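You operate a simulated robot arm through the tools that you are given. There is no shell and no other tool.

You run a simulated robot arm. Do the job below in one go: nothing can be reset, and whatever is moved stays where it is left.

JOB
Share out the short vases on the top of the cart with red cloth. At the end: the grey cup stands where the pink-footed clear vial stood; the clear short vase labelled "B" from the top of the cart with red cloth is on top of the flat gold box; the clear short vase labelled "C" from the top of the cart with red cloth is on top of the flat red box; the orange-footed clear vial stands where the grey cup stood; the pink-footed clear vial stands on top of the small round purple tin; whatever was shut is shut again. Leave all else as you found it, and nothing knocked over. Set down upright: short vase.

Only the result counts: the job must be done as asked and must still hold three seconds after the hand-in. Knocking over, shifting, dropping, spilling or breaking anything else fails it. Flat cloth is picked up by pressing the open fingertips on it (5 to 10 N) and closing them slowly along it; thin cloth reads only 2 to 8 mm in the jaws.

ROBOT AND FRAMES
A 7-joint arm with a two-finger parallel gripper, fixed in place. Base frame: the origin is at the foot of the arm, x ahead of it, y to its left, z up; the work surface is at about z = 0. Lengths are in m, angles in degrees, forces in N, time in s.
With the tool pointing down near the work surface it reaches from about 0.22 to 0.58 m from the base axis. Its first joint turns from -66.0 to 66.0 degrees. Payload 2.5 kg.
The tool frame sits at the grasp point between the pads (the TCP): z along the fingers, y along the line on which they close. The tips reach 0.023 m beyond it. The gripper opens to 0.094 m. The fingers are 0.038 m wide and 0.01 m thick; the gripper's body (0.054 by 0.096 m) begins 0.039 m behind the TCP.
Orientation is that of the tool frame in the base frame, as a unit quaternion [x, y, z, w]. With the fingers straight down and closing along the base's y, the tool's x points along the base's -x, its y along +y and its z along -z.

CONTROLS
- The arm moves only by the tool move_arm. Its arguments are lists of equal length, an entry for each row: "delta_pos": the shift along the base's x, y, z in mm, a list of three; "delta_rot": the turn, a rotation vector about the base's x, y, z in rad, a list of three; "jaw": the gripper command, from -1 (fully open) to 1 (shut), values between in proportion. In form: {"delta_pos": [[tx, ty, tz], ...], "delta_rot": [[rx, ry, rz], ...], "jaw": [jaw, ...]}. A call has 1 to 20 rows; each row shifts and turns the commanded pose from where the row before left it. Each row takes 0.2 s and may step no farther than 0.05 m and 8.6 degrees from the row before; otherwise, or with a gripper value out of range, the whole call is refused. A pose out of reach is approached as far as the arm can. The call stops where the force on the tool passes 40 N (or 10 N more than at its start, if that is more) or the arm is blocked; 0.2 s more then pass. Each finger travels about 0.108 m/s and halts on what it meets, pressing with about 26 N; the grip force reading is that of the motor and also rises with nothing between the fingers. The clock runs only during rows and for 0.2 s after the last one: add rows that do not move to give the fingers time. The reply holds the time, the measured pose of the TCP, the force on the tool along the base axes, the opening and the grip force, in the units named above and with some noise, with the torque about the TCP (base axes, N m) and any sound that the robot's microphone picked up, and new pictures: "views" is both (left out), scene, wrist or none.
- Cameras (640 x 400 px; columns grow to the right, rows downward): "scene" is fixed at [0.1172, -0.4048, 0.5467]; the picture's right is [0.83, -0.56, 0.00], its down [-0.32, -0.47, -0.83] and it looks along [0.46, 0.68, -0.56] (base axes); focal length 228 px, centre (320, 200). "wrist" rides on the gripper at [0.086, 0.016, -0.074] in the tool frame; the picture's right is [-0.18, 0.98, 0.00], its down [-0.58, -0.11, -0.81] and it looks along [-0.79, -0.15, 0.59] (tool axes); focal length 243 px, centre (320, 200). There is no depth. A picture from a camera that has moved, and an enlarged one, comes with that camera's place and axes in the base frame and with its lens.
- close_up(camera, box): a new picture of the part [left, top, right, bottom] of that camera's present view, enlarged. No time passes.
- job_done(): hands the job in; it is judged then, once.

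Places have to be worked out from the pictures, the camera data and where the tool is seen. Open the gripper and draw the arm clear of the work before you hand the job in, unless the task says otherwise.

The tools are called after "Emit:" as name(argument=value, ...) on one line, values as JSON. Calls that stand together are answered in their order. move_arm: Moves the arm, as the interface text tells. Its arguments: {"type":"object","properties":{"delta_pos":{"type":"array","items":{"type":"array","items":{"type":"number"}}},"delta_rot":{"type":"array","items":{"type":"array","items":{"type":"number"}}},"jaw":{"type":"array","items":{"type":"number"}},"views":{"type":"string","enum":["both","scene","wrist","none"]}},"required":["delta_pos","delta_rot","jaw"]} The other tools are called the same way: close_up (camera, box) takes an enlarged picture of a part of a camera's view; job_done () hands the job in.

At the start:

```text
time_s: 0.0
tcp_pos: [0.3529, 0.0111, 0.3537]
orientation: [0.0, 1.0, 0.0, 0.0]
wrist_force: [0.0, -0.4, -0.3]
torque: [0.01, 0.02, 0.0]
gripper_width: 0.094
grasp_force: 0.0
```

scene: 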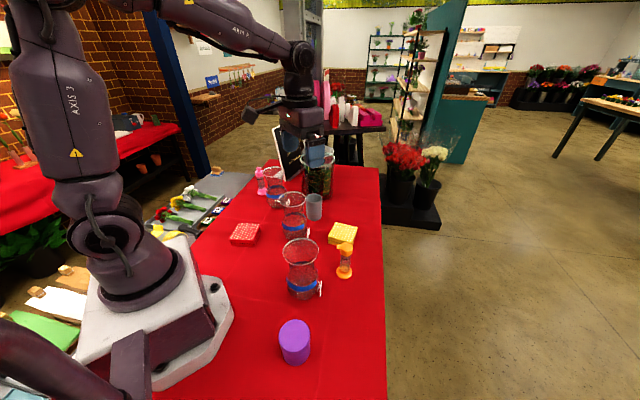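
wrist: 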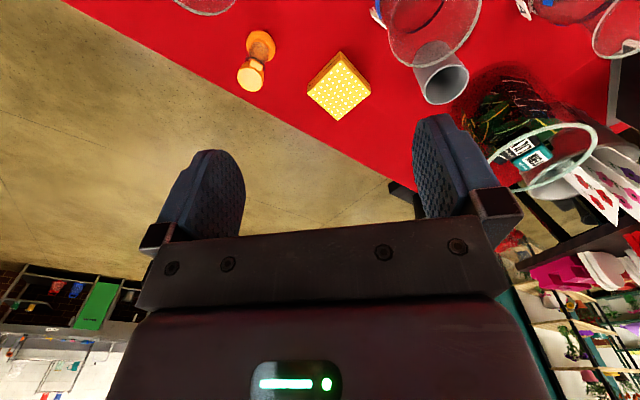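

I'll start by looking at the table closely in the scene camera: short vases, the boxes, the vials, the cup and the tin.

Emit:
close_up(camera="scene", box=[220, 140, 400, 252])

Emit:
close_up(camera="scene", box=[220, 220, 400, 380])

Emit:
close_up(camera="wrist", box=[340, 0, 640, 188])

```text
3.56 times, centred on (310, 196) of scene
camera zoom: at [0.1172, -0.4048, 0.5467], right [0.83, -0.56, 0.0], down [-0.32, -0.47, -0.83], along [0.46, 0.68, -0.56], focal length 809 px, centre (356, 214)
```

zoom: 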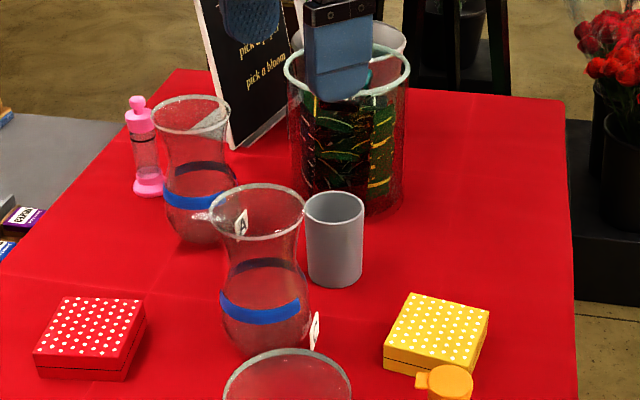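

```text
2.50 times, centred on (310, 300) of scene
camera zoom: at [0.1172, -0.4048, 0.5467], right [0.83, -0.56, 0.0], down [-0.32, -0.47, -0.83], along [0.46, 0.68, -0.56], focal length 569 px, centre (345, -50)
```

zoom: 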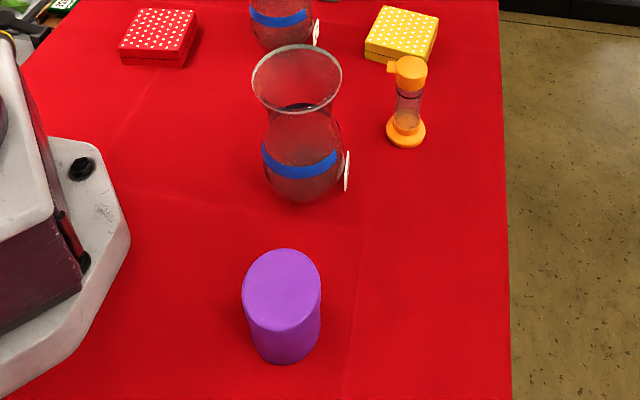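

```text
2.13 times, centred on (490, 94) of wrist
camera zoom: at [0.2655, 0.0278, 0.4286], right [0.18, 0.98, 0.0], down [0.58, -0.11, 0.81], along [0.79, -0.15, -0.59], focal length 516 px, centre (-42, 426)
```

zoom: 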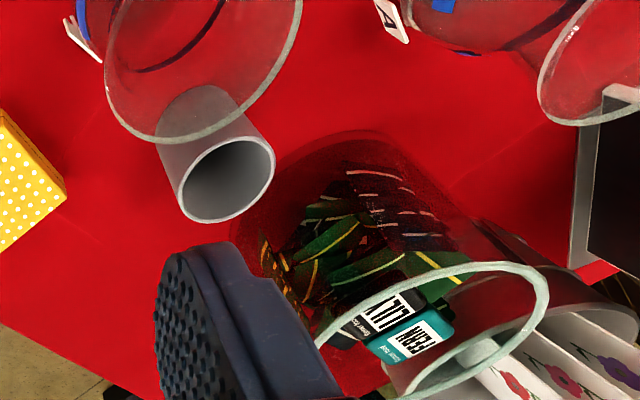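

The three vases share the same shape: the far one reads "A", and the other two have labels seen edge-on, facing about +x/-y. I'll swing the hand out to the -y side, high up, and turn it so that the wrist camera can read these labels.

Emit:
move_arm(delta_pos=[[4.5, -17.4, 0], [4.5, -17.4, 0], [4.5, -17.4, 0], [4.5, -17.4, 0], [4.5, -17.4, 0], [4.5, -17.4, 0], [4.5, -17.4, 0], [4.5, -17.4, 0], [4.5, -17.4, 0], [4.5, -17.4, 0], [4.5, -17.4, 0], [4.5, -17.4, 0], [4.5, -17.4, 0], [4.5, -17.4, 0], [4.5, -17.4, 0]], delta_rot=[[0, 0, 0.1396], [0, 0, 0.1396], [0, 0, 0.1396], [0, 0, 0.1396], [0, 0, 0.1396], [0, 0, 0.1396], [0, 0, 0.1396], [0, 0, 0.1396], [0, 0, 0.1396], [0, 0, 0.1396], [0, 0, 0.1396], [0, 0, 0.1396], [0, 0, 0.1396], [0, 0, 0.1396], [0, 0, 0.1396]], jaw=[-1, -1, -1, -1, -1, -1, -1, -1, -1, -1, -1, -1, -1, -1, -1])

```text
time_s: 3.2
tcp_pos: [0.4194, -0.2507, 0.3537]
orientation: [0.866, -0.499, 0.0, 0.001]
wrist_force: [0.6, 0.2, 0.7]
torque: [0.03, 0.01, 0.02]
gripper_width: 0.0938
grasp_force: 0.1
camera wrist: at [0.4487, -0.3326, 0.4281], right [-0.94, -0.33, 0.0], down [-0.2, 0.56, 0.81], along [-0.27, 0.76, -0.59], focal length 243 px, centre (320, 200)
```

scene: 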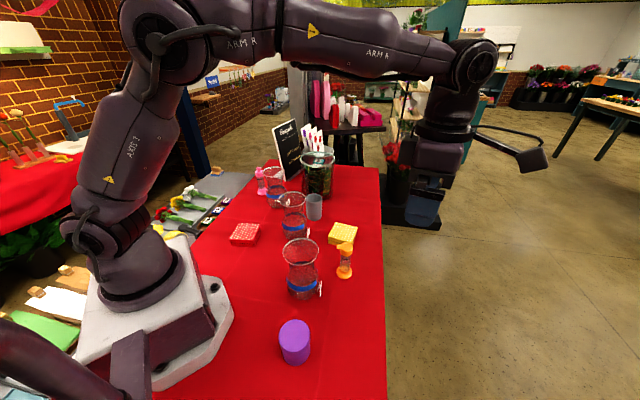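
wrist: 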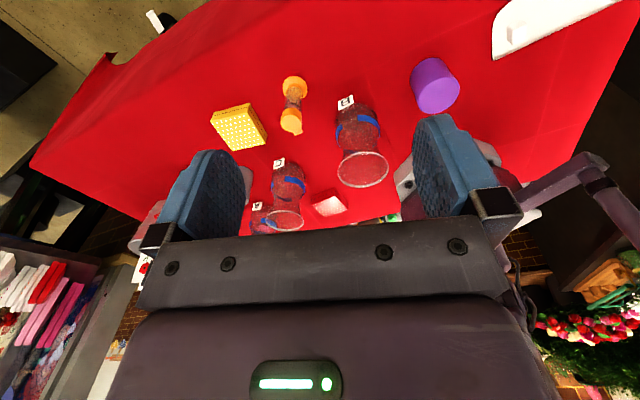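

Labels are now visible. I'll zoom in on each of them.

Emit:
close_up(camera="wrist", box=[325, 85, 405, 135])

Emit:
close_up(camera="wrist", box=[240, 145, 320, 195])

Emit:
close_up(camera="wrist", box=[200, 70, 480, 245])

Emit:
close_up(camera="scene", box=[220, 130, 400, 242])

```text
8.00 times, centred on (365, 110) of wrist
camera zoom: at [0.4487, -0.3326, 0.4281], right [-0.94, -0.33, 0.0], down [-0.2, 0.56, 0.81], along [-0.27, 0.76, -0.59], focal length 1941 px, centre (-40, 920)
```

zoom: 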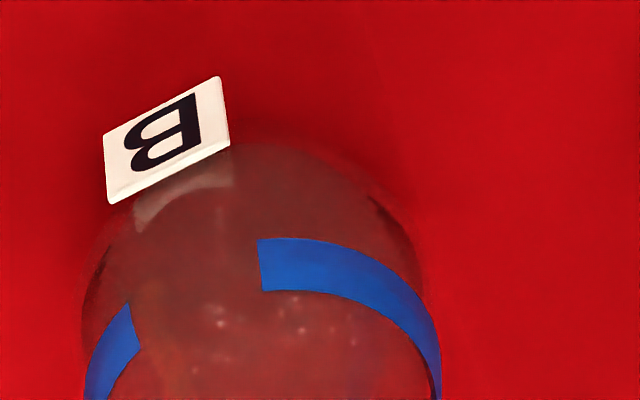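

```text
8.00 times, centred on (280, 170) of wrist
camera zoom: at [0.4487, -0.3326, 0.4281], right [-0.94, -0.33, 0.0], down [-0.2, 0.56, 0.81], along [-0.27, 0.76, -0.59], focal length 1941 px, centre (640, 440)
```

zoom: 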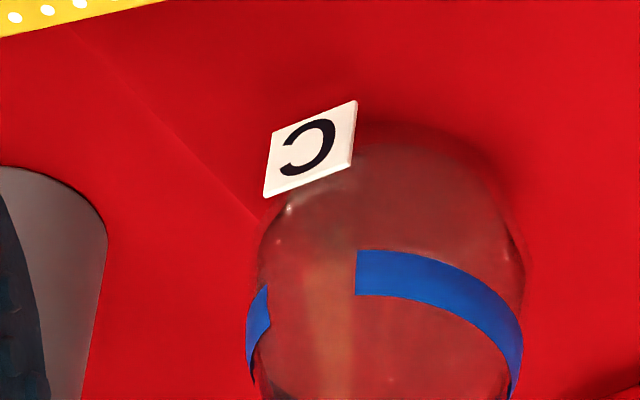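

```text
2.29 times, centred on (340, 158) of wrist
camera zoom: at [0.4487, -0.3326, 0.4281], right [-0.94, -0.33, 0.0], down [-0.2, 0.56, 0.81], along [-0.27, 0.76, -0.59], focal length 555 px, centre (274, 297)
```

zoom: 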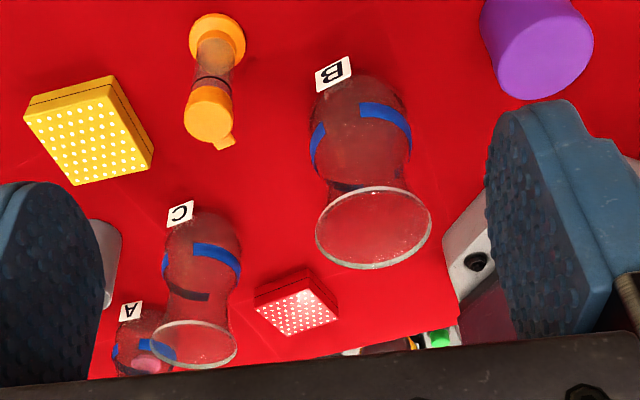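

```text
3.56 times, centred on (310, 186) of scene
camera zoom: at [0.1172, -0.4047, 0.5467], right [0.83, -0.56, 0.0], down [-0.32, -0.47, -0.83], along [0.46, 0.68, -0.56], focal length 809 px, centre (356, 250)
```

zoom: 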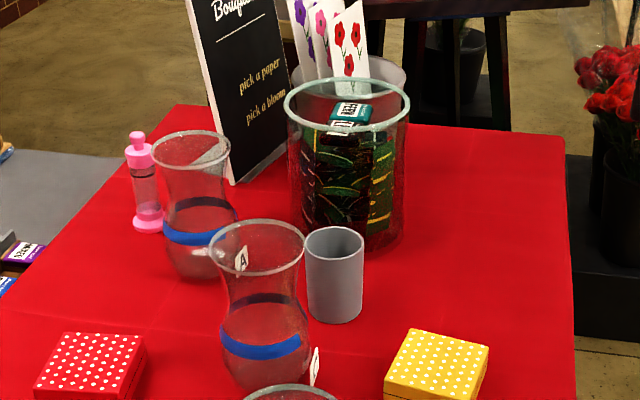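

B is the near vase (goes to the gold box) and C is the middle one (goes to the red box). Now I'll zoom in on the vials, cup and boxes to fix their shapes and places.

Emit:
close_up(camera="scene", box=[240, 155, 304, 195])

Emit:
close_up(camera="scene", box=[260, 180, 356, 240])

Emit:
close_up(camera="scene", box=[270, 215, 382, 285])

Emit:
close_up(camera="wrist", box=[200, 70, 360, 170])

```text
10.00 times, centred on (272, 175) of scene
camera zoom: at [0.1172, -0.4047, 0.5467], right [0.83, -0.56, 0.0], down [-0.32, -0.47, -0.83], along [0.46, 0.68, -0.56], focal length 2275 px, centre (800, 450)
```

zoom: 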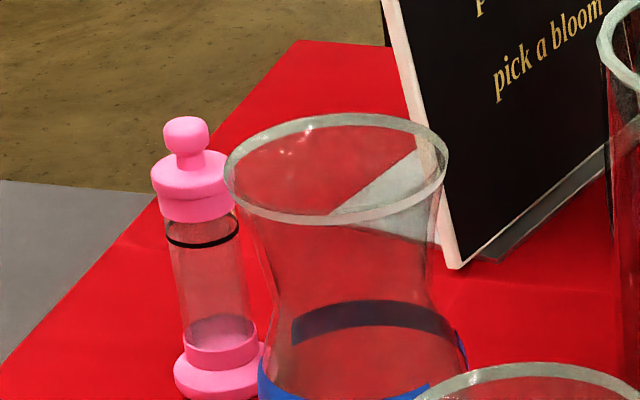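

```text
6.67 times, centred on (308, 210) of scene
camera zoom: at [0.1172, -0.4047, 0.5467], right [0.83, -0.56, 0.0], down [-0.32, -0.47, -0.83], along [0.46, 0.68, -0.56], focal length 1517 px, centre (400, 133)
```

zoom: 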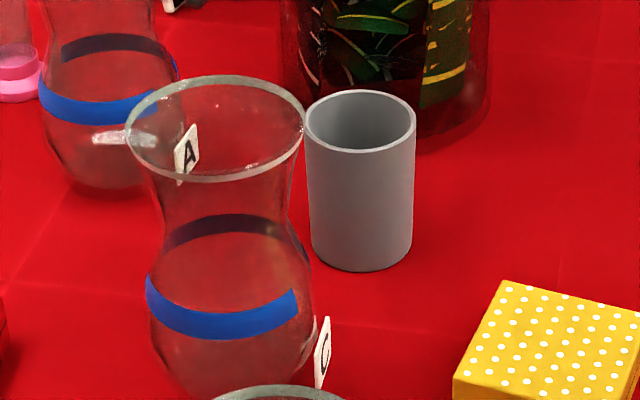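

```text
5.71 times, centred on (326, 250) of scene
camera zoom: at [0.1172, -0.4047, 0.5467], right [0.83, -0.56, 0.0], down [-0.32, -0.47, -0.83], along [0.46, 0.68, -0.56], focal length 1300 px, centre (286, -86)
```

zoom: 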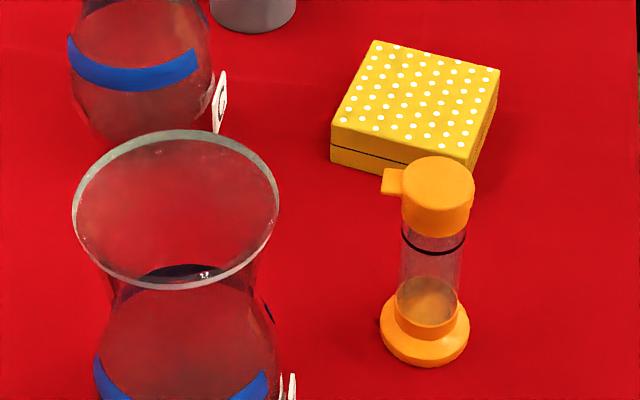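

```text
4.00 times, centred on (280, 120) of wrist
camera zoom: at [0.4487, -0.3326, 0.4281], right [-0.94, -0.33, 0.0], down [-0.2, 0.56, 0.81], along [-0.27, 0.76, -0.59], focal length 970 px, centre (480, 520)
```

zoom: 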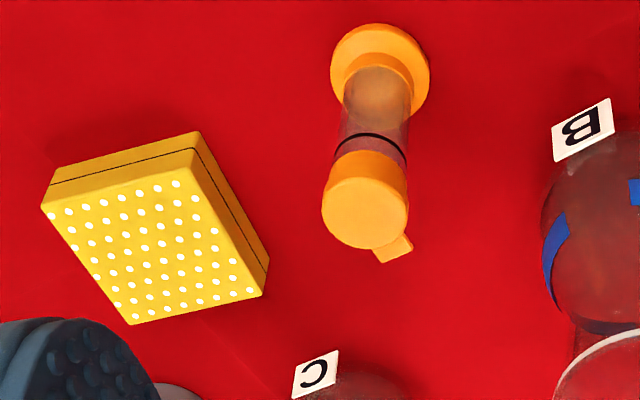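

Refined triangulation gives: C vase rim about (0.369, 0.119, z 0.155, ø0.083), B vase about (0.284, -0.080), A about (0.400, 0.322), cup about (0.486, 0.181), pink vial about (0.383, 0.451), orange vial about (0.414, -0.094), tin top about (0.200, -0.193, 0.065), gold box about (0.498, 0.021). I'll turn the hand back and go above vase C to check alignment.

Emit:
move_arm(delta_pos=[[-3.36, 24.65, -5.6], [-3.36, 24.65, -5.6], [-3.36, 24.65, -5.6], [-3.36, 24.65, -5.6], [-3.36, 24.65, -5.6], [-3.36, 24.65, -5.6], [-3.36, 24.65, -5.6], [-3.36, 24.65, -5.6], [-3.36, 24.65, -5.6], [-3.36, 24.65, -5.6], [-3.36, 24.65, -5.6], [-3.36, 24.65, -5.6], [-3.36, 24.65, -5.6], [-3.36, 24.65, -5.6], [-3.36, 24.65, -5.6]], delta_rot=[[0, 0, -0.1396], [0, 0, -0.1396], [0, 0, -0.1396], [0, 0, -0.1396], [0, 0, -0.1396], [0, 0, -0.1396], [0, 0, -0.1396], [0, 0, -0.1396], [0, 0, -0.1396], [0, 0, -0.1396], [0, 0, -0.1396], [0, 0, -0.1396], [0, 0, -0.1396], [0, 0, -0.1396], [0, 0, -0.1396]], jaw=[-1, -1, -1, -1, -1, -1, -1, -1, -1, -1, -1, -1, -1, -1, -1])

```text
time_s: 6.4
tcp_pos: [0.3695, 0.1188, 0.2699]
orientation: [0.001, 1.0, 0.0, 0.001]
wrist_force: [-0.2, -0.4, -0.2]
torque: [0.01, -0.02, -0.01]
gripper_width: 0.0941
grasp_force: 0.0
camera wrist: at [0.2816, 0.1354, 0.3444], right [0.19, 0.98, 0.0], down [0.58, -0.11, 0.81], along [0.79, -0.15, -0.59], focal length 243 px, centre (320, 200)
```

scene: 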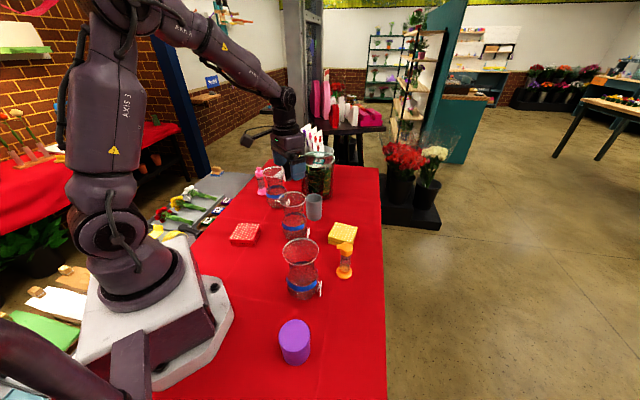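
wrist: 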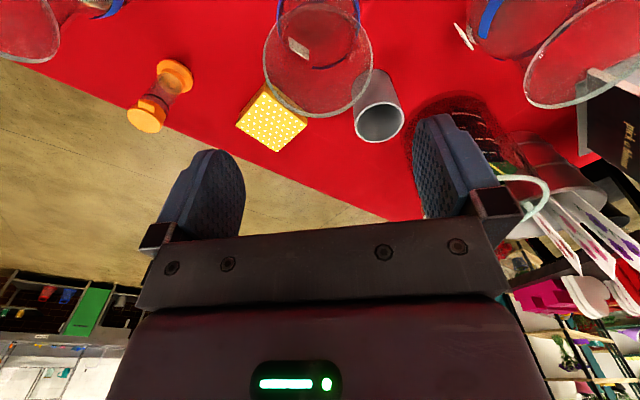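

Emit:
close_up(camera="wrist", box=[240, 0, 432, 120])

```text
3.33 times, centred on (336, 60) of wrist
camera zoom: at [0.2816, 0.1354, 0.3444], right [0.19, 0.98, 0.0], down [0.58, -0.11, 0.81], along [0.79, -0.15, -0.59], focal length 809 px, centre (267, 667)
```

zoom: 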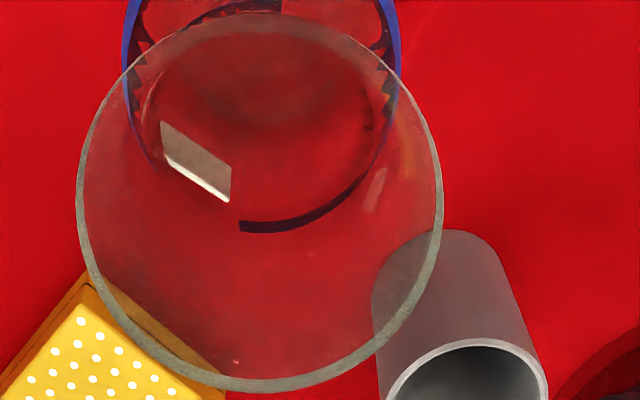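

The rim centre is within ~2 mm of the tool axis. I'll nudge and descend until the tips are just above the rim to check once more.

Emit:
move_arm(delta_pos=[[-1.0, -1.5, -20], [0, 0, -20], [0, 0, -20], [0, 0, -15], [0, 0, 0]], delta_rot=[[0, 0, 0], [0, 0, 0], [0, 0, 0], [0, 0, 0], [0, 0, 0]], jaw=[-1, -1, -1, -1, -1])

Emit:
close_up(camera="scene", box=[240, 140, 368, 220])

Emit:
close_up(camera="wrist", box=[140, 0, 500, 225])

```text
time_s: 7.6
tcp_pos: [0.368, 0.1166, 0.1956]
orientation: [0.0, 1.0, 0.0, 0.0]
wrist_force: [0.1, -0.4, 1.5]
torque: [0.02, -0.02, 0.0]
gripper_width: 0.094
grasp_force: 0.0
camera wrist: at [0.2812, 0.1343, 0.2694], right [0.18, 0.98, 0.0], down [0.58, -0.11, 0.81], along [0.79, -0.15, -0.59], focal length 243 px, centre (320, 200)
```

scene: 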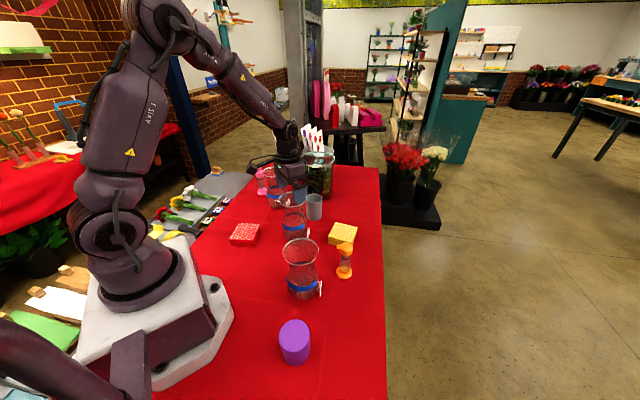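
wrist: 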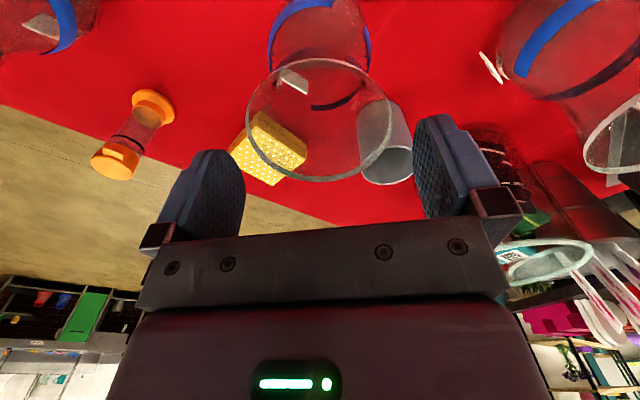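

```text
5.00 times, centred on (304, 180) of scene
camera zoom: at [0.1172, -0.4048, 0.5467], right [0.83, -0.56, 0.0], down [-0.32, -0.47, -0.83], along [0.46, 0.68, -0.56], focal length 1138 px, centre (400, 300)
```

zoom: 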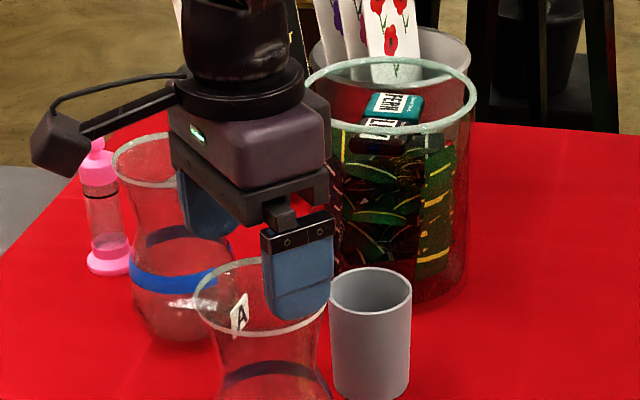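

```text
1.78 times, centred on (320, 112) of wrist
camera zoom: at [0.2812, 0.1343, 0.2694], right [0.18, 0.98, 0.0], down [0.58, -0.11, 0.81], along [0.79, -0.15, -0.59], focal length 431 px, centre (320, 356)
```

zoom: 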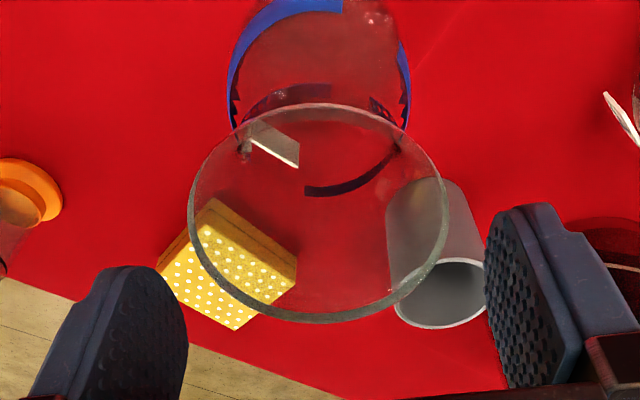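

Alignment across the closing direction is within 1 mm. Descending to TCP z ≈ 0.148 so that the rim sits between the pads, then closing gently in small steps.

Emit:
move_arm(delta_pos=[[3, 0, -12], [0, 0, -12], [0, 0, -12], [0, 0, -12], [0, 0, 0]], delta_rot=[[0, 0, 0], [0, 0, 0], [0, 0, 0], [0, 0, 0], [0, 0, 0]], jaw=[-1, -1, -1, -1, -1])

Emit:
close_up(camera="wrist", box=[140, 40, 500, 265])

Emit:
close_up(camera="scene", box=[240, 150, 368, 230])

```text
time_s: 8.8
tcp_pos: [0.3711, 0.1182, 0.1474]
orientation: [0.0, 1.0, 0.0, 0.0]
wrist_force: [-0.6, 0.0, 0.5]
torque: [0.02, -0.01, -0.01]
gripper_width: 0.094
grasp_force: 0.1
camera wrist: at [0.2838, 0.1339, 0.2216], right [0.18, 0.98, 0.0], down [0.58, -0.11, 0.81], along [0.79, -0.15, -0.59], focal length 243 px, centre (320, 200)
```

scene: 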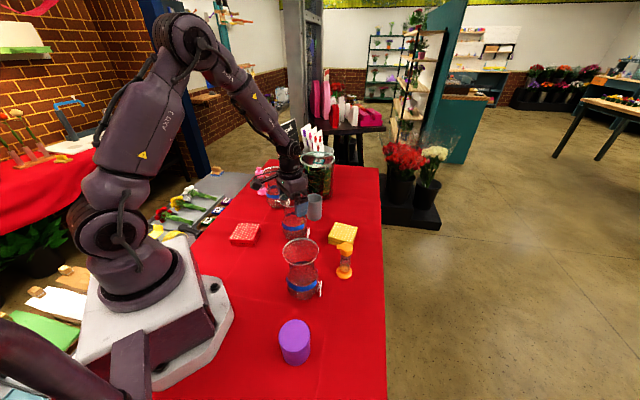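
wrist: 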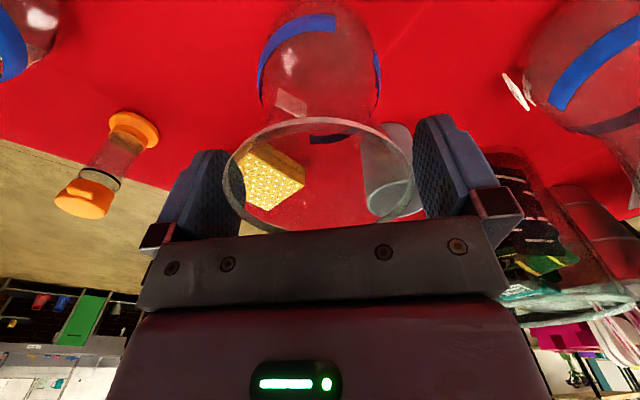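

```text
1.78 times, centred on (320, 152) of wrist
camera zoom: at [0.2838, 0.1339, 0.2216], right [0.18, 0.98, 0.0], down [0.58, -0.11, 0.81], along [0.79, -0.15, -0.59], focal length 431 px, centre (320, 284)
```

zoom: 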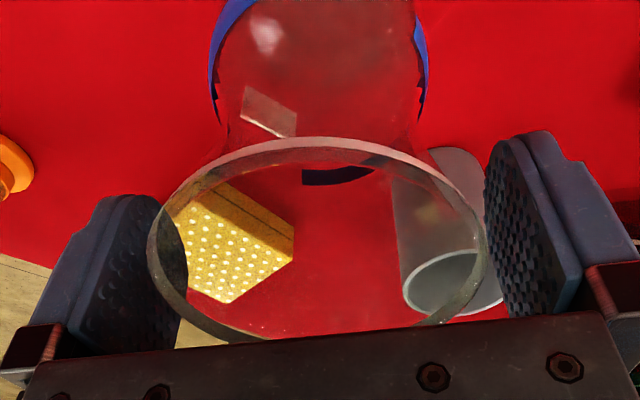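

```text
5.00 times, centred on (304, 190) of scene
camera zoom: at [0.1172, -0.4048, 0.5467], right [0.83, -0.56, 0.0], down [-0.32, -0.47, -0.83], along [0.46, 0.68, -0.56], focal length 1138 px, centre (400, 250)
```

zoom: 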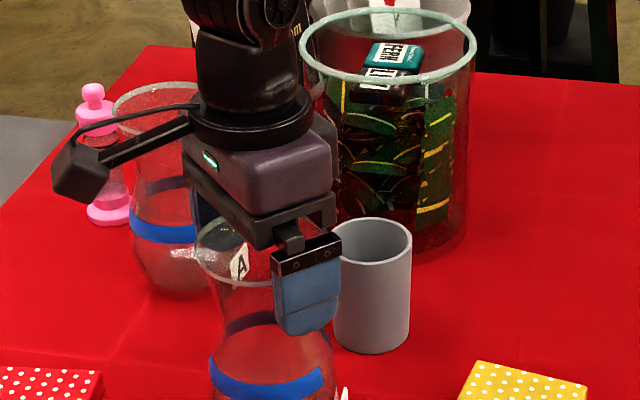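

The fingers straddle the rim with a few mm on each side. Closing gently now.

Emit:
move_arm(delta_pos=[[0, 0, 0], [0, 0, 0], [0, 0, 0], [0, 0, 0], [0, 0, 0], [0, 0, 0]], delta_rot=[[0, 0, 0], [0, 0, 0], [0, 0, 0], [0, 0, 0], [0, 0, 0], [0, 0, 0]], jaw=[-0.88, -0.82, -0.77, -0.72, -0.67, -0.6])

```text
time_s: 10.2
tcp_pos: [0.3719, 0.1161, 0.1474]
orientation: [0.0, 1.0, 0.001, 0.0]
wrist_force: [0.4, -2.1, 1.0]
torque: [-0.08, -0.02, 0.01]
gripper_width: 0.0818
grasp_force: 25.7
camera wrist: at [0.2838, 0.1337, 0.2218], right [0.18, 0.98, 0.0], down [0.58, -0.11, 0.81], along [0.79, -0.15, -0.59], focal length 243 px, centre (320, 200)
```

scene: 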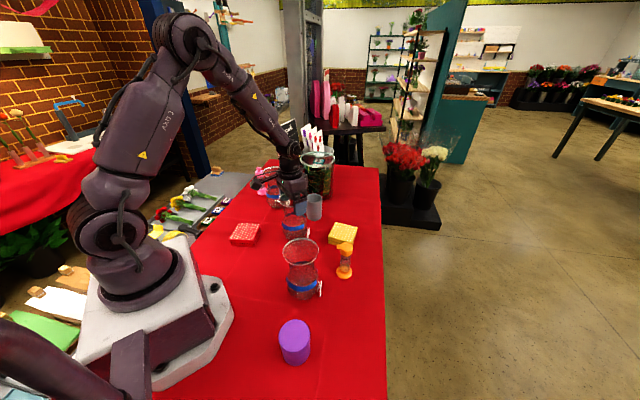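
wrist: 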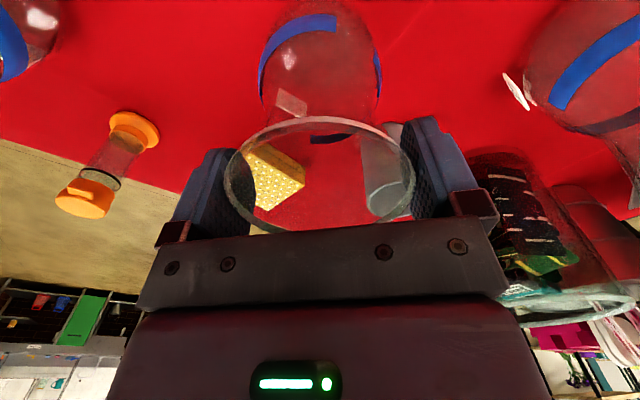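

Gripped at 0.082 m with full motor force. I'll lift a little to test the hold, and look at the red box closely for its corners.

Emit:
move_arm(delta_pos=[[0, 0, 4], [0, 0, 6], [0, 0, 10], [0, 0, 0]], delta_rot=[[0, 0, 0], [0, 0, 0], [0, 0, 0], [0, 0, 0]], jaw=[-0.6, -0.6, -0.6, -0.6])

Emit:
close_up(camera="scene", box=[220, 210, 284, 250])

Emit:
close_up(camera="scene", box=[240, 160, 368, 240])

```text
time_s: 11.2
tcp_pos: [0.3722, 0.1176, 0.1663]
orientation: [0.001, 1.0, 0.0, 0.0]
wrist_force: [0.2, -0.3, -6.1]
torque: [-0.02, -0.03, -0.01]
gripper_width: 0.0816
grasp_force: 26.5
camera wrist: at [0.284, 0.1343, 0.2417], right [0.18, 0.98, 0.0], down [0.58, -0.11, 0.81], along [0.79, -0.15, -0.59], focal length 243 px, centre (320, 200)
```

scene: 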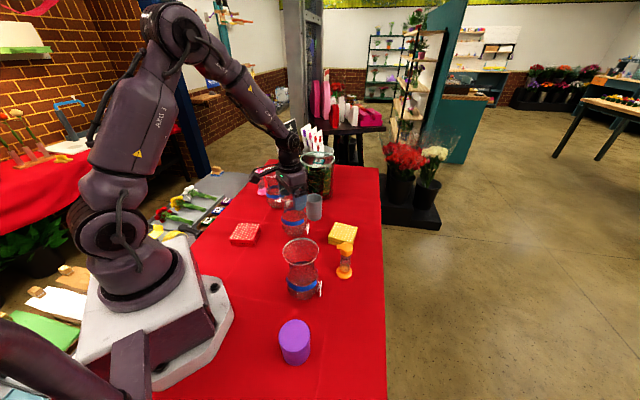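
wrist: 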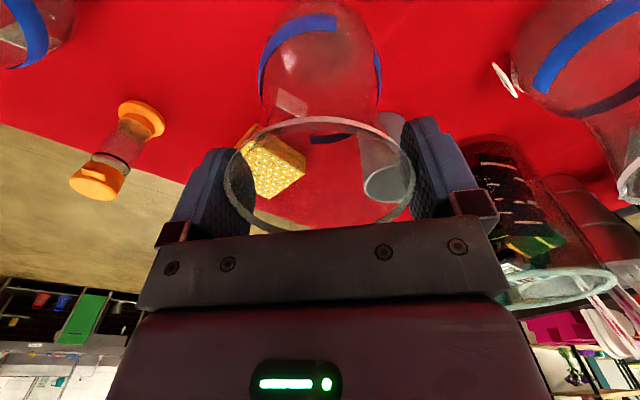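

```text
10.00 times, centred on (252, 230) of scene
camera zoom: at [0.1172, -0.4047, 0.5467], right [0.83, -0.56, 0.0], down [-0.32, -0.47, -0.83], along [0.46, 0.68, -0.56], focal length 2275 px, centre (1000, -100)
```

zoom: 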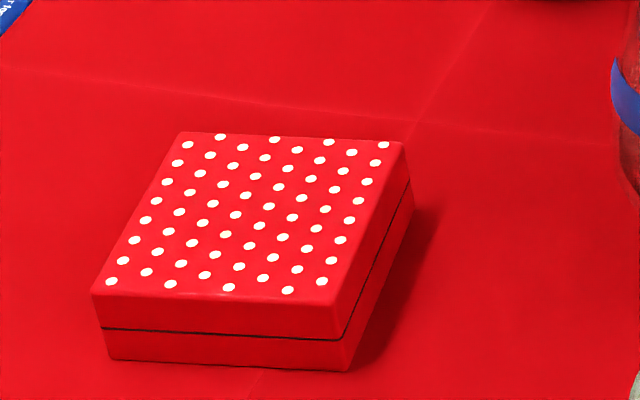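

```text
5.00 times, centred on (304, 200) of scene
camera zoom: at [0.1172, -0.4047, 0.5467], right [0.83, -0.56, 0.0], down [-0.32, -0.47, -0.83], along [0.46, 0.68, -0.56], focal length 1138 px, centre (400, 200)
```

zoom: 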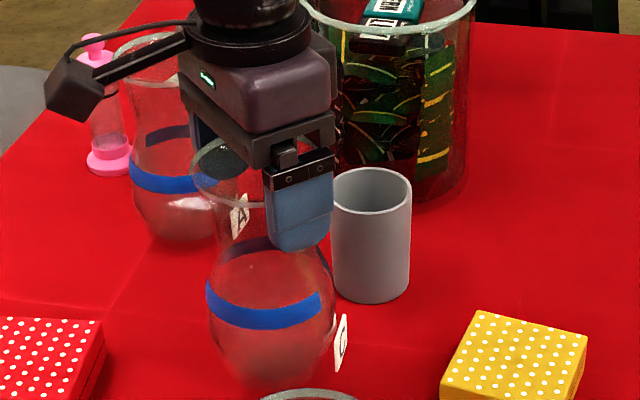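

The hold is firm (about 6 N load, no slip). The red box's top centre works out at about (0.230, 0.207), height ≈0.028. Lifting and carrying vase C above it.

Emit:
move_arm(delta_pos=[[0, 0, 20], [0, 0, 20], [0, 0, 20], [0, 0, 20], [-12, 8, 0], [-20, 13, 0], [-24, 15, 0], [-24, 15, 0], [-24, 15, 0], [-20, 12, 0], [-12, 8, 0], [-6, 3.5, 0], [0, 0, 0]], delta_rot=[[0, 0, 0], [0, 0, 0], [0, 0, 0], [0, 0, 0], [0, 0, 0], [0, 0, 0], [0, 0, 0], [0, 0, 0], [0, 0, 0], [0, 0, 0], [0, 0, 0], [0, 0, 0], [0, 0, 0]], jaw=[-0.6, -0.6, -0.6, -0.6, -0.6, -0.6, -0.6, -0.6, -0.6, -0.6, -0.6, -0.6, -0.6])

Emit:
close_up(camera="scene", box=[180, 140, 308, 260])

Emit:
close_up(camera="wrist", box=[140, 0, 500, 225])

```text
time_s: 14.0
tcp_pos: [0.2291, 0.2071, 0.2471]
orientation: [-0.001, 1.0, 0.0, 0.0]
wrist_force: [-0.3, -1.2, -5.8]
torque: [-0.04, -0.03, -0.03]
gripper_width: 0.0818
grasp_force: 26.5
camera wrist: at [0.1415, 0.2241, 0.3215], right [0.18, 0.98, 0.0], down [0.58, -0.11, 0.81], along [0.79, -0.15, -0.59], focal length 243 px, centre (320, 200)
```

scene: 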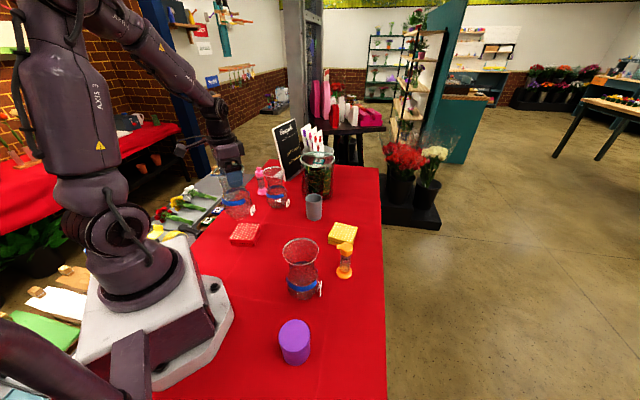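
wrist: 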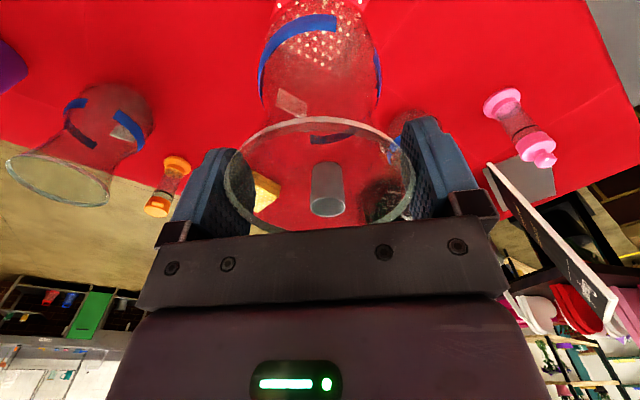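

```text
3.33 times, centred on (244, 200) of scene
camera zoom: at [0.1172, -0.4047, 0.5467], right [0.83, -0.56, 0.0], down [-0.32, -0.47, -0.83], along [0.46, 0.68, -0.56], focal length 758 px, centre (573, 200)
```

zoom: 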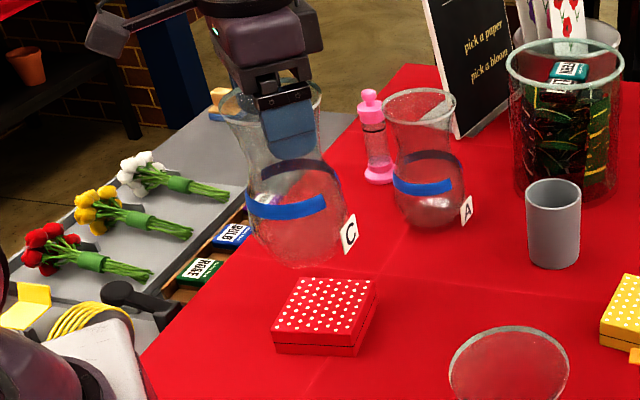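

```text
1.78 times, centred on (320, 112) of wrist
camera zoom: at [0.1415, 0.2241, 0.3215], right [0.18, 0.98, 0.0], down [0.58, -0.11, 0.81], along [0.79, -0.15, -0.59], focal length 431 px, centre (320, 356)
```

zoom: 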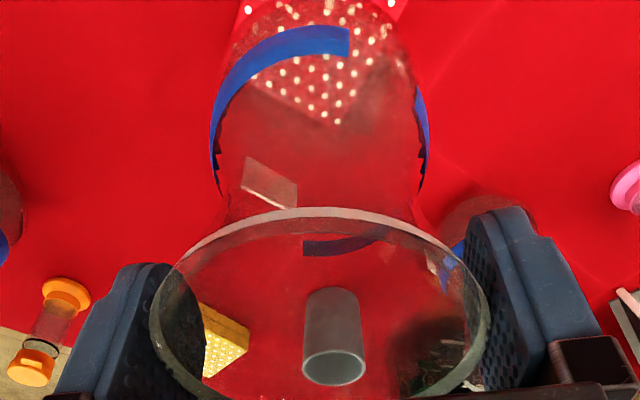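

The red box's corner appears through the glass about 4 mm off my estimate, so I shift slightly (-1.5, -2.5 mm) and lower vase C to just above the box.

Emit:
move_arm(delta_pos=[[-1.5, -2.5, -12], [0, 0, -14], [0, 0, -14], [0, 0, -12], [0, 0, -8], [0, 0, -4], [0, 0, 0]], delta_rot=[[0, 0, 0], [0, 0, 0], [0, 0, 0], [0, 0, 0], [0, 0, 0], [0, 0, 0], [0, 0, 0]], jaw=[-0.6, -0.6, -0.6, -0.6, -0.6, -0.6, -0.6])

Emit:
close_up(camera="scene", box=[200, 170, 296, 260])

Emit:
close_up(camera="wrist", box=[220, 0, 420, 125])

```text
time_s: 15.6
tcp_pos: [0.2266, 0.2039, 0.1836]
orientation: [0.0, 1.0, -0.001, -0.001]
wrist_force: [0.7, 0.2, -7.5]
torque: [0.02, 0.03, 0.0]
gripper_width: 0.0815
grasp_force: 25.8
camera wrist: at [0.1406, 0.2211, 0.2578], right [0.18, 0.98, 0.0], down [0.58, -0.11, 0.81], along [0.79, -0.15, -0.59], focal length 243 px, centre (320, 200)
```

scene: 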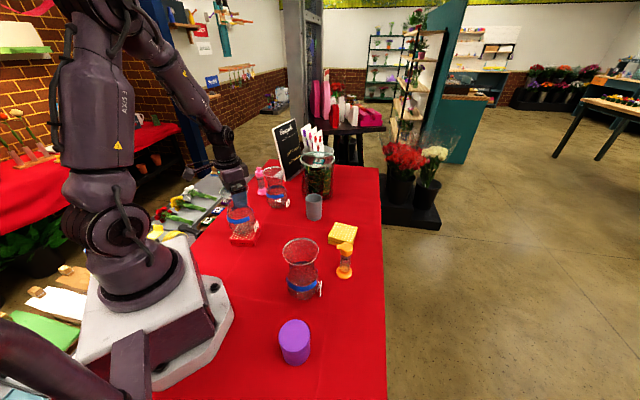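
wrist: 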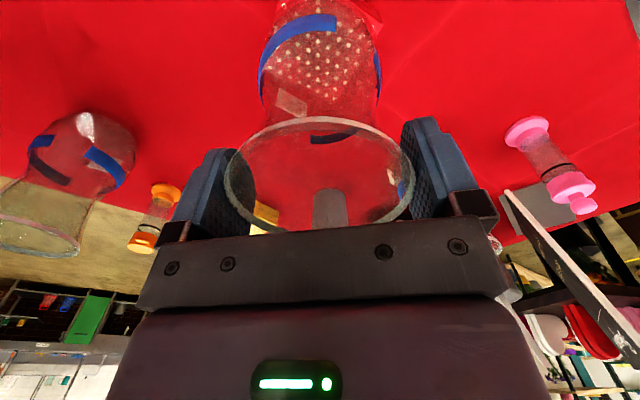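

```text
4.44 times, centred on (248, 215) of scene
camera zoom: at [0.1172, -0.4047, 0.5467], right [0.83, -0.56, 0.0], down [-0.32, -0.47, -0.83], along [0.46, 0.68, -0.56], focal length 1011 px, centre (640, 133)
```

zoom: 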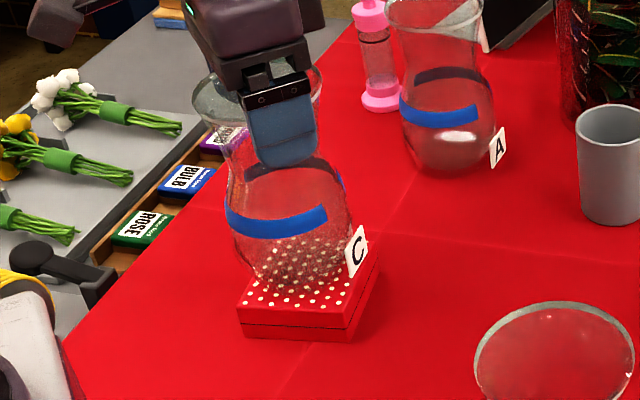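

```text
3.20 times, centred on (320, 62) of wrist
camera zoom: at [0.1406, 0.2211, 0.2578], right [0.18, 0.98, 0.0], down [0.58, -0.11, 0.81], along [0.79, -0.15, -0.59], focal length 776 px, centre (320, 640)
```

zoom: 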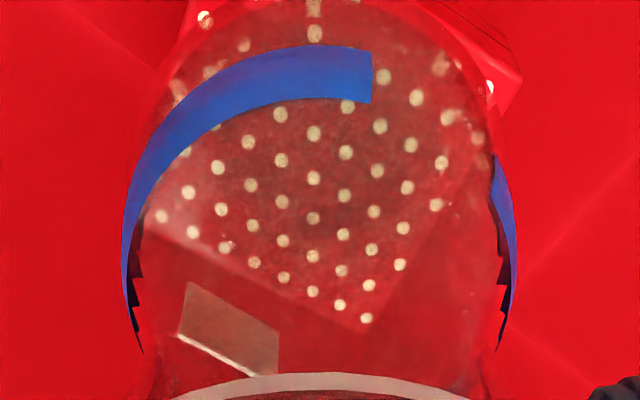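

Vase C hovers a few mm over the box. The corner seen now agrees with my first estimate, so I shift back by (2, 3 mm) and lower in small steps until the load goes off the hand.

Emit:
move_arm(delta_pos=[[2, 3, 0], [0, 0, -2], [0, 0, -2], [0, 0, -1], [0, 0, -1], [0, 0, 0]], delta_rot=[[0, 0, 0], [0, 0, 0], [0, 0, 0], [0, 0, 0], [0, 0, 0], [0, 0, 0]], jaw=[-0.6, -0.6, -0.6, -0.6, -0.6, -0.6], views="scene")

```text
time_s: 17.0
tcp_pos: [0.2311, 0.2073, 0.177]
orientation: [0.001, 1.0, 0.0, 0.002]
wrist_force: [-1.4, -3.6, 31.4]
torque: [-0.25, -0.34, -0.03]
gripper_width: 0.0816
grasp_force: 25.7
```

scene: 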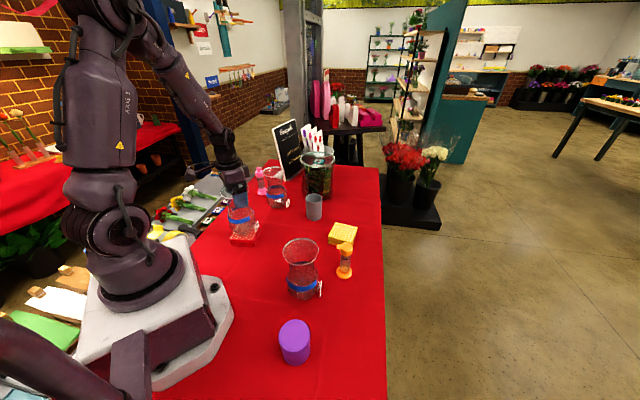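

It has landed and is pressing with 31 N, so I ease up slightly.

Emit:
move_arm(delta_pos=[[0, 0, 0.7], [0, 0, 0.5], [0, 0, 0]], delta_rot=[[0, 0, 0], [0, 0, 0], [0, 0, 0]], jaw=[-0.6, -0.6, -0.6], views="none")

Emit:
close_up(camera="scene", box=[200, 170, 296, 260])

Emit:
close_up(camera="wrist", box=[220, 0, 420, 125])

```text
time_s: 17.8
tcp_pos: [0.229, 0.2075, 0.1782]
orientation: [0.001, 1.0, 0.0, -0.001]
wrist_force: [3.4, 1.6, 2.8]
torque: [0.4, -0.47, -0.04]
gripper_width: 0.0817
grasp_force: 26.2
```

```text
4.44 times, centred on (248, 215) of scene
camera zoom: at [0.1172, -0.4048, 0.5467], right [0.83, -0.56, 0.0], down [-0.32, -0.47, -0.83], along [0.46, 0.68, -0.56], focal length 1011 px, centre (640, 133)
```

zoom: 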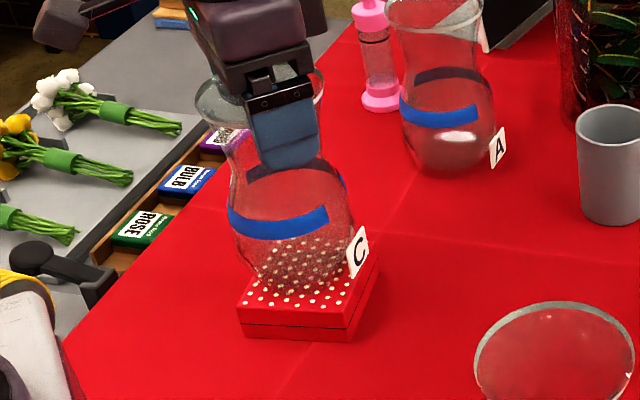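

```text
3.20 times, centred on (320, 62) of wrist
camera zoom: at [0.1425, 0.2243, 0.2528], right [0.18, 0.98, 0.0], down [0.58, -0.11, 0.81], along [0.79, -0.15, -0.59], focal length 776 px, centre (320, 640)
```

zoom: 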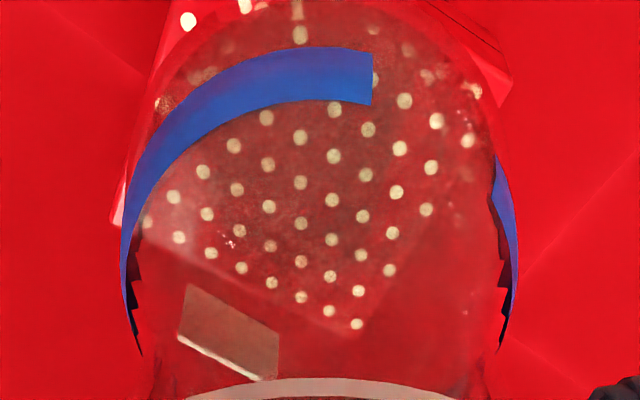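

Load is about zero and the vase stands on the box. Opening the fingers gently.

Emit:
move_arm(delta_pos=[[0, 0, 0], [0, 0, 0], [0, 0, 0], [0, 0, 0], [0, 0, 0]], delta_rot=[[0, 0, 0], [0, 0, 0], [0, 0, 0], [0, 0, 0], [0, 0, 0]], jaw=[-0.72, -0.8, -0.9, -1, -1])

Emit:
close_up(camera="scene", box=[200, 170, 296, 260])

Emit:
close_up(camera="wrist", box=[140, 0, 500, 225])

```text
time_s: 19.0
tcp_pos: [0.2308, 0.2069, 0.1789]
orientation: [-0.001, 1.0, 0.0, 0.001]
wrist_force: [-0.3, 1.7, 0.2]
torque: [0.01, 0.0, -0.02]
gripper_width: 0.0938
grasp_force: 0.0
camera wrist: at [0.1427, 0.2243, 0.2532], right [0.18, 0.98, 0.0], down [0.58, -0.11, 0.81], along [0.79, -0.15, -0.59], focal length 243 px, centre (320, 200)
```

scene: 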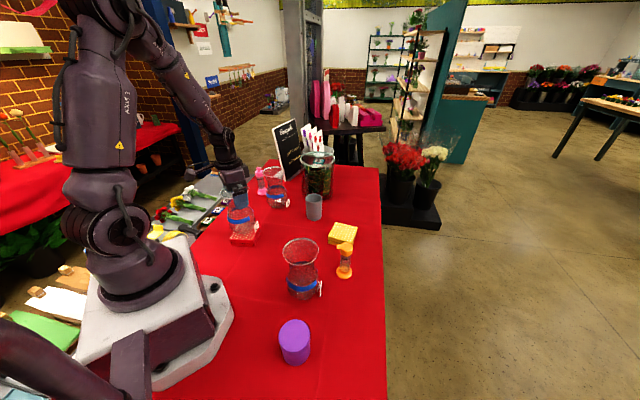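
wrist: 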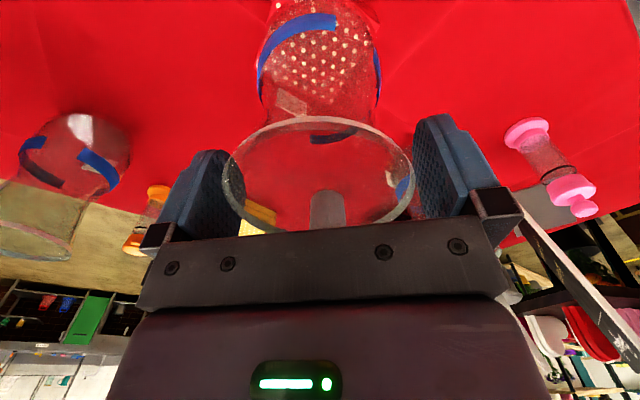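

```text
4.44 times, centred on (248, 215) of scene
camera zoom: at [0.1172, -0.4048, 0.5467], right [0.83, -0.56, 0.0], down [-0.32, -0.47, -0.83], along [0.46, 0.68, -0.56], focal length 1011 px, centre (640, 133)
```

zoom: 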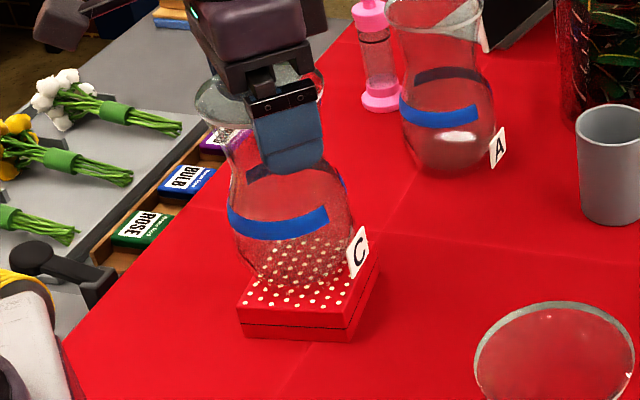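

```text
1.78 times, centred on (320, 112) of wrist
camera zoom: at [0.1427, 0.2243, 0.2532], right [0.18, 0.98, 0.0], down [0.58, -0.11, 0.81], along [0.79, -0.15, -0.59], focal length 431 px, centre (320, 356)
```

zoom: 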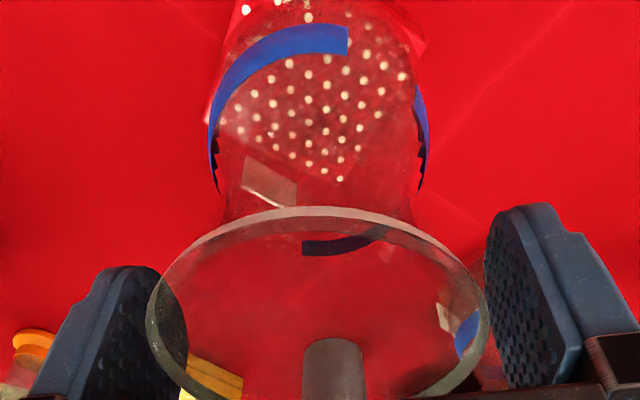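

Vase C is standing free on the red box. I rise straight up, then go toward the pink vial while turning the hand to face outward along that direction, stopping a bit short to look.

Emit:
move_arm(delta_pos=[[0, 0, 10], [0, 0, 20], [0, 0, 25], [0, 0, 25], [0, 0, 25], [0, 0, 15], [13.7, 24, 0], [13.7, 24, 0], [13.7, 24, 0], [13.7, 24, 0], [13.7, 24, 0], [13.7, 24, 0], [13.7, 24, 0], [13.7, 24, 0], [0, 0, 0]], delta_rot=[[0, 0, 0], [0, 0, 0], [0, 0, 0], [0, 0, 0], [0, 0, 0], [0, 0, 0], [0, 0, 0.1084], [0, 0, 0.1084], [0, 0, 0.1084], [0, 0, 0.1084], [0, 0, 0.1084], [0, 0, 0.1084], [0, 0, 0.1084], [0, 0, 0.1084], [0, 0, 0]], jaw=[-1, -1, -1, -1, -1, -1, -1, -1, -1, -1, -1, -1, -1, -1, -1])

Emit:
close_up(camera="wrist", box=[200, 0, 500, 188])

Emit:
close_up(camera="scene", box=[200, 130, 328, 260])

```text
time_s: 22.2
tcp_pos: [0.3403, 0.4008, 0.2963]
orientation: [-0.421, 0.907, 0.0, 0.0]
wrist_force: [0.1, -0.5, 0.1]
torque: [-0.01, 0.02, 0.01]
gripper_width: 0.0941
grasp_force: 0.0
camera wrist: at [0.2701, 0.3444, 0.372], right [-0.63, 0.78, 0.0], down [0.46, 0.37, 0.81], along [0.63, 0.51, -0.59], focal length 243 px, centre (320, 200)
```

scene: 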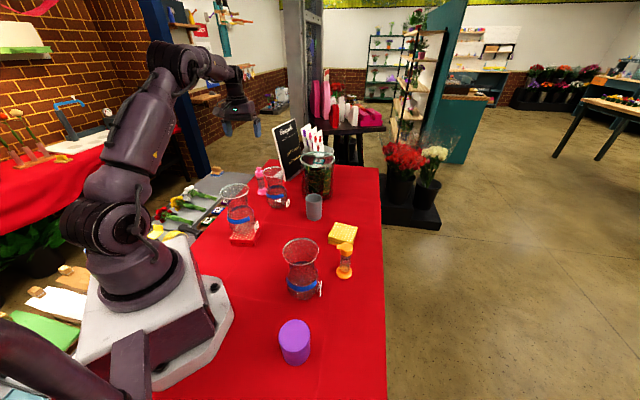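
wrist: 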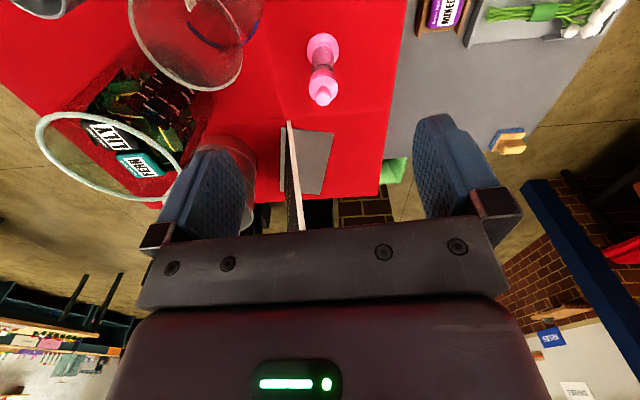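

```text
2.13 times, centred on (350, 94) of wrist
camera zoom: at [0.2701, 0.3444, 0.372], right [-0.63, 0.78, 0.0], down [0.46, 0.37, 0.81], along [0.63, 0.51, -0.59], focal length 516 px, centre (256, 426)
```

zoom: 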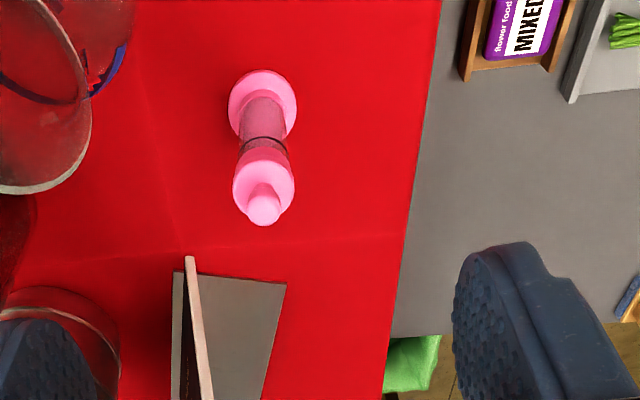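

```text
3.08 times, centred on (264, 195) of scene
camera zoom: at [0.1172, -0.4047, 0.5467], right [0.83, -0.56, 0.0], down [-0.32, -0.47, -0.83], along [0.46, 0.68, -0.56], focal length 700 px, centre (492, 215)
```

zoom: 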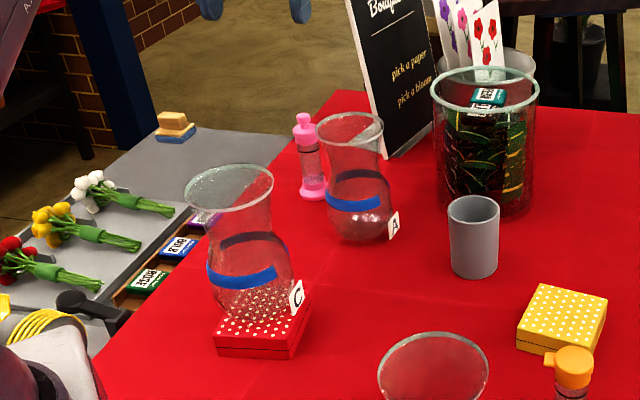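

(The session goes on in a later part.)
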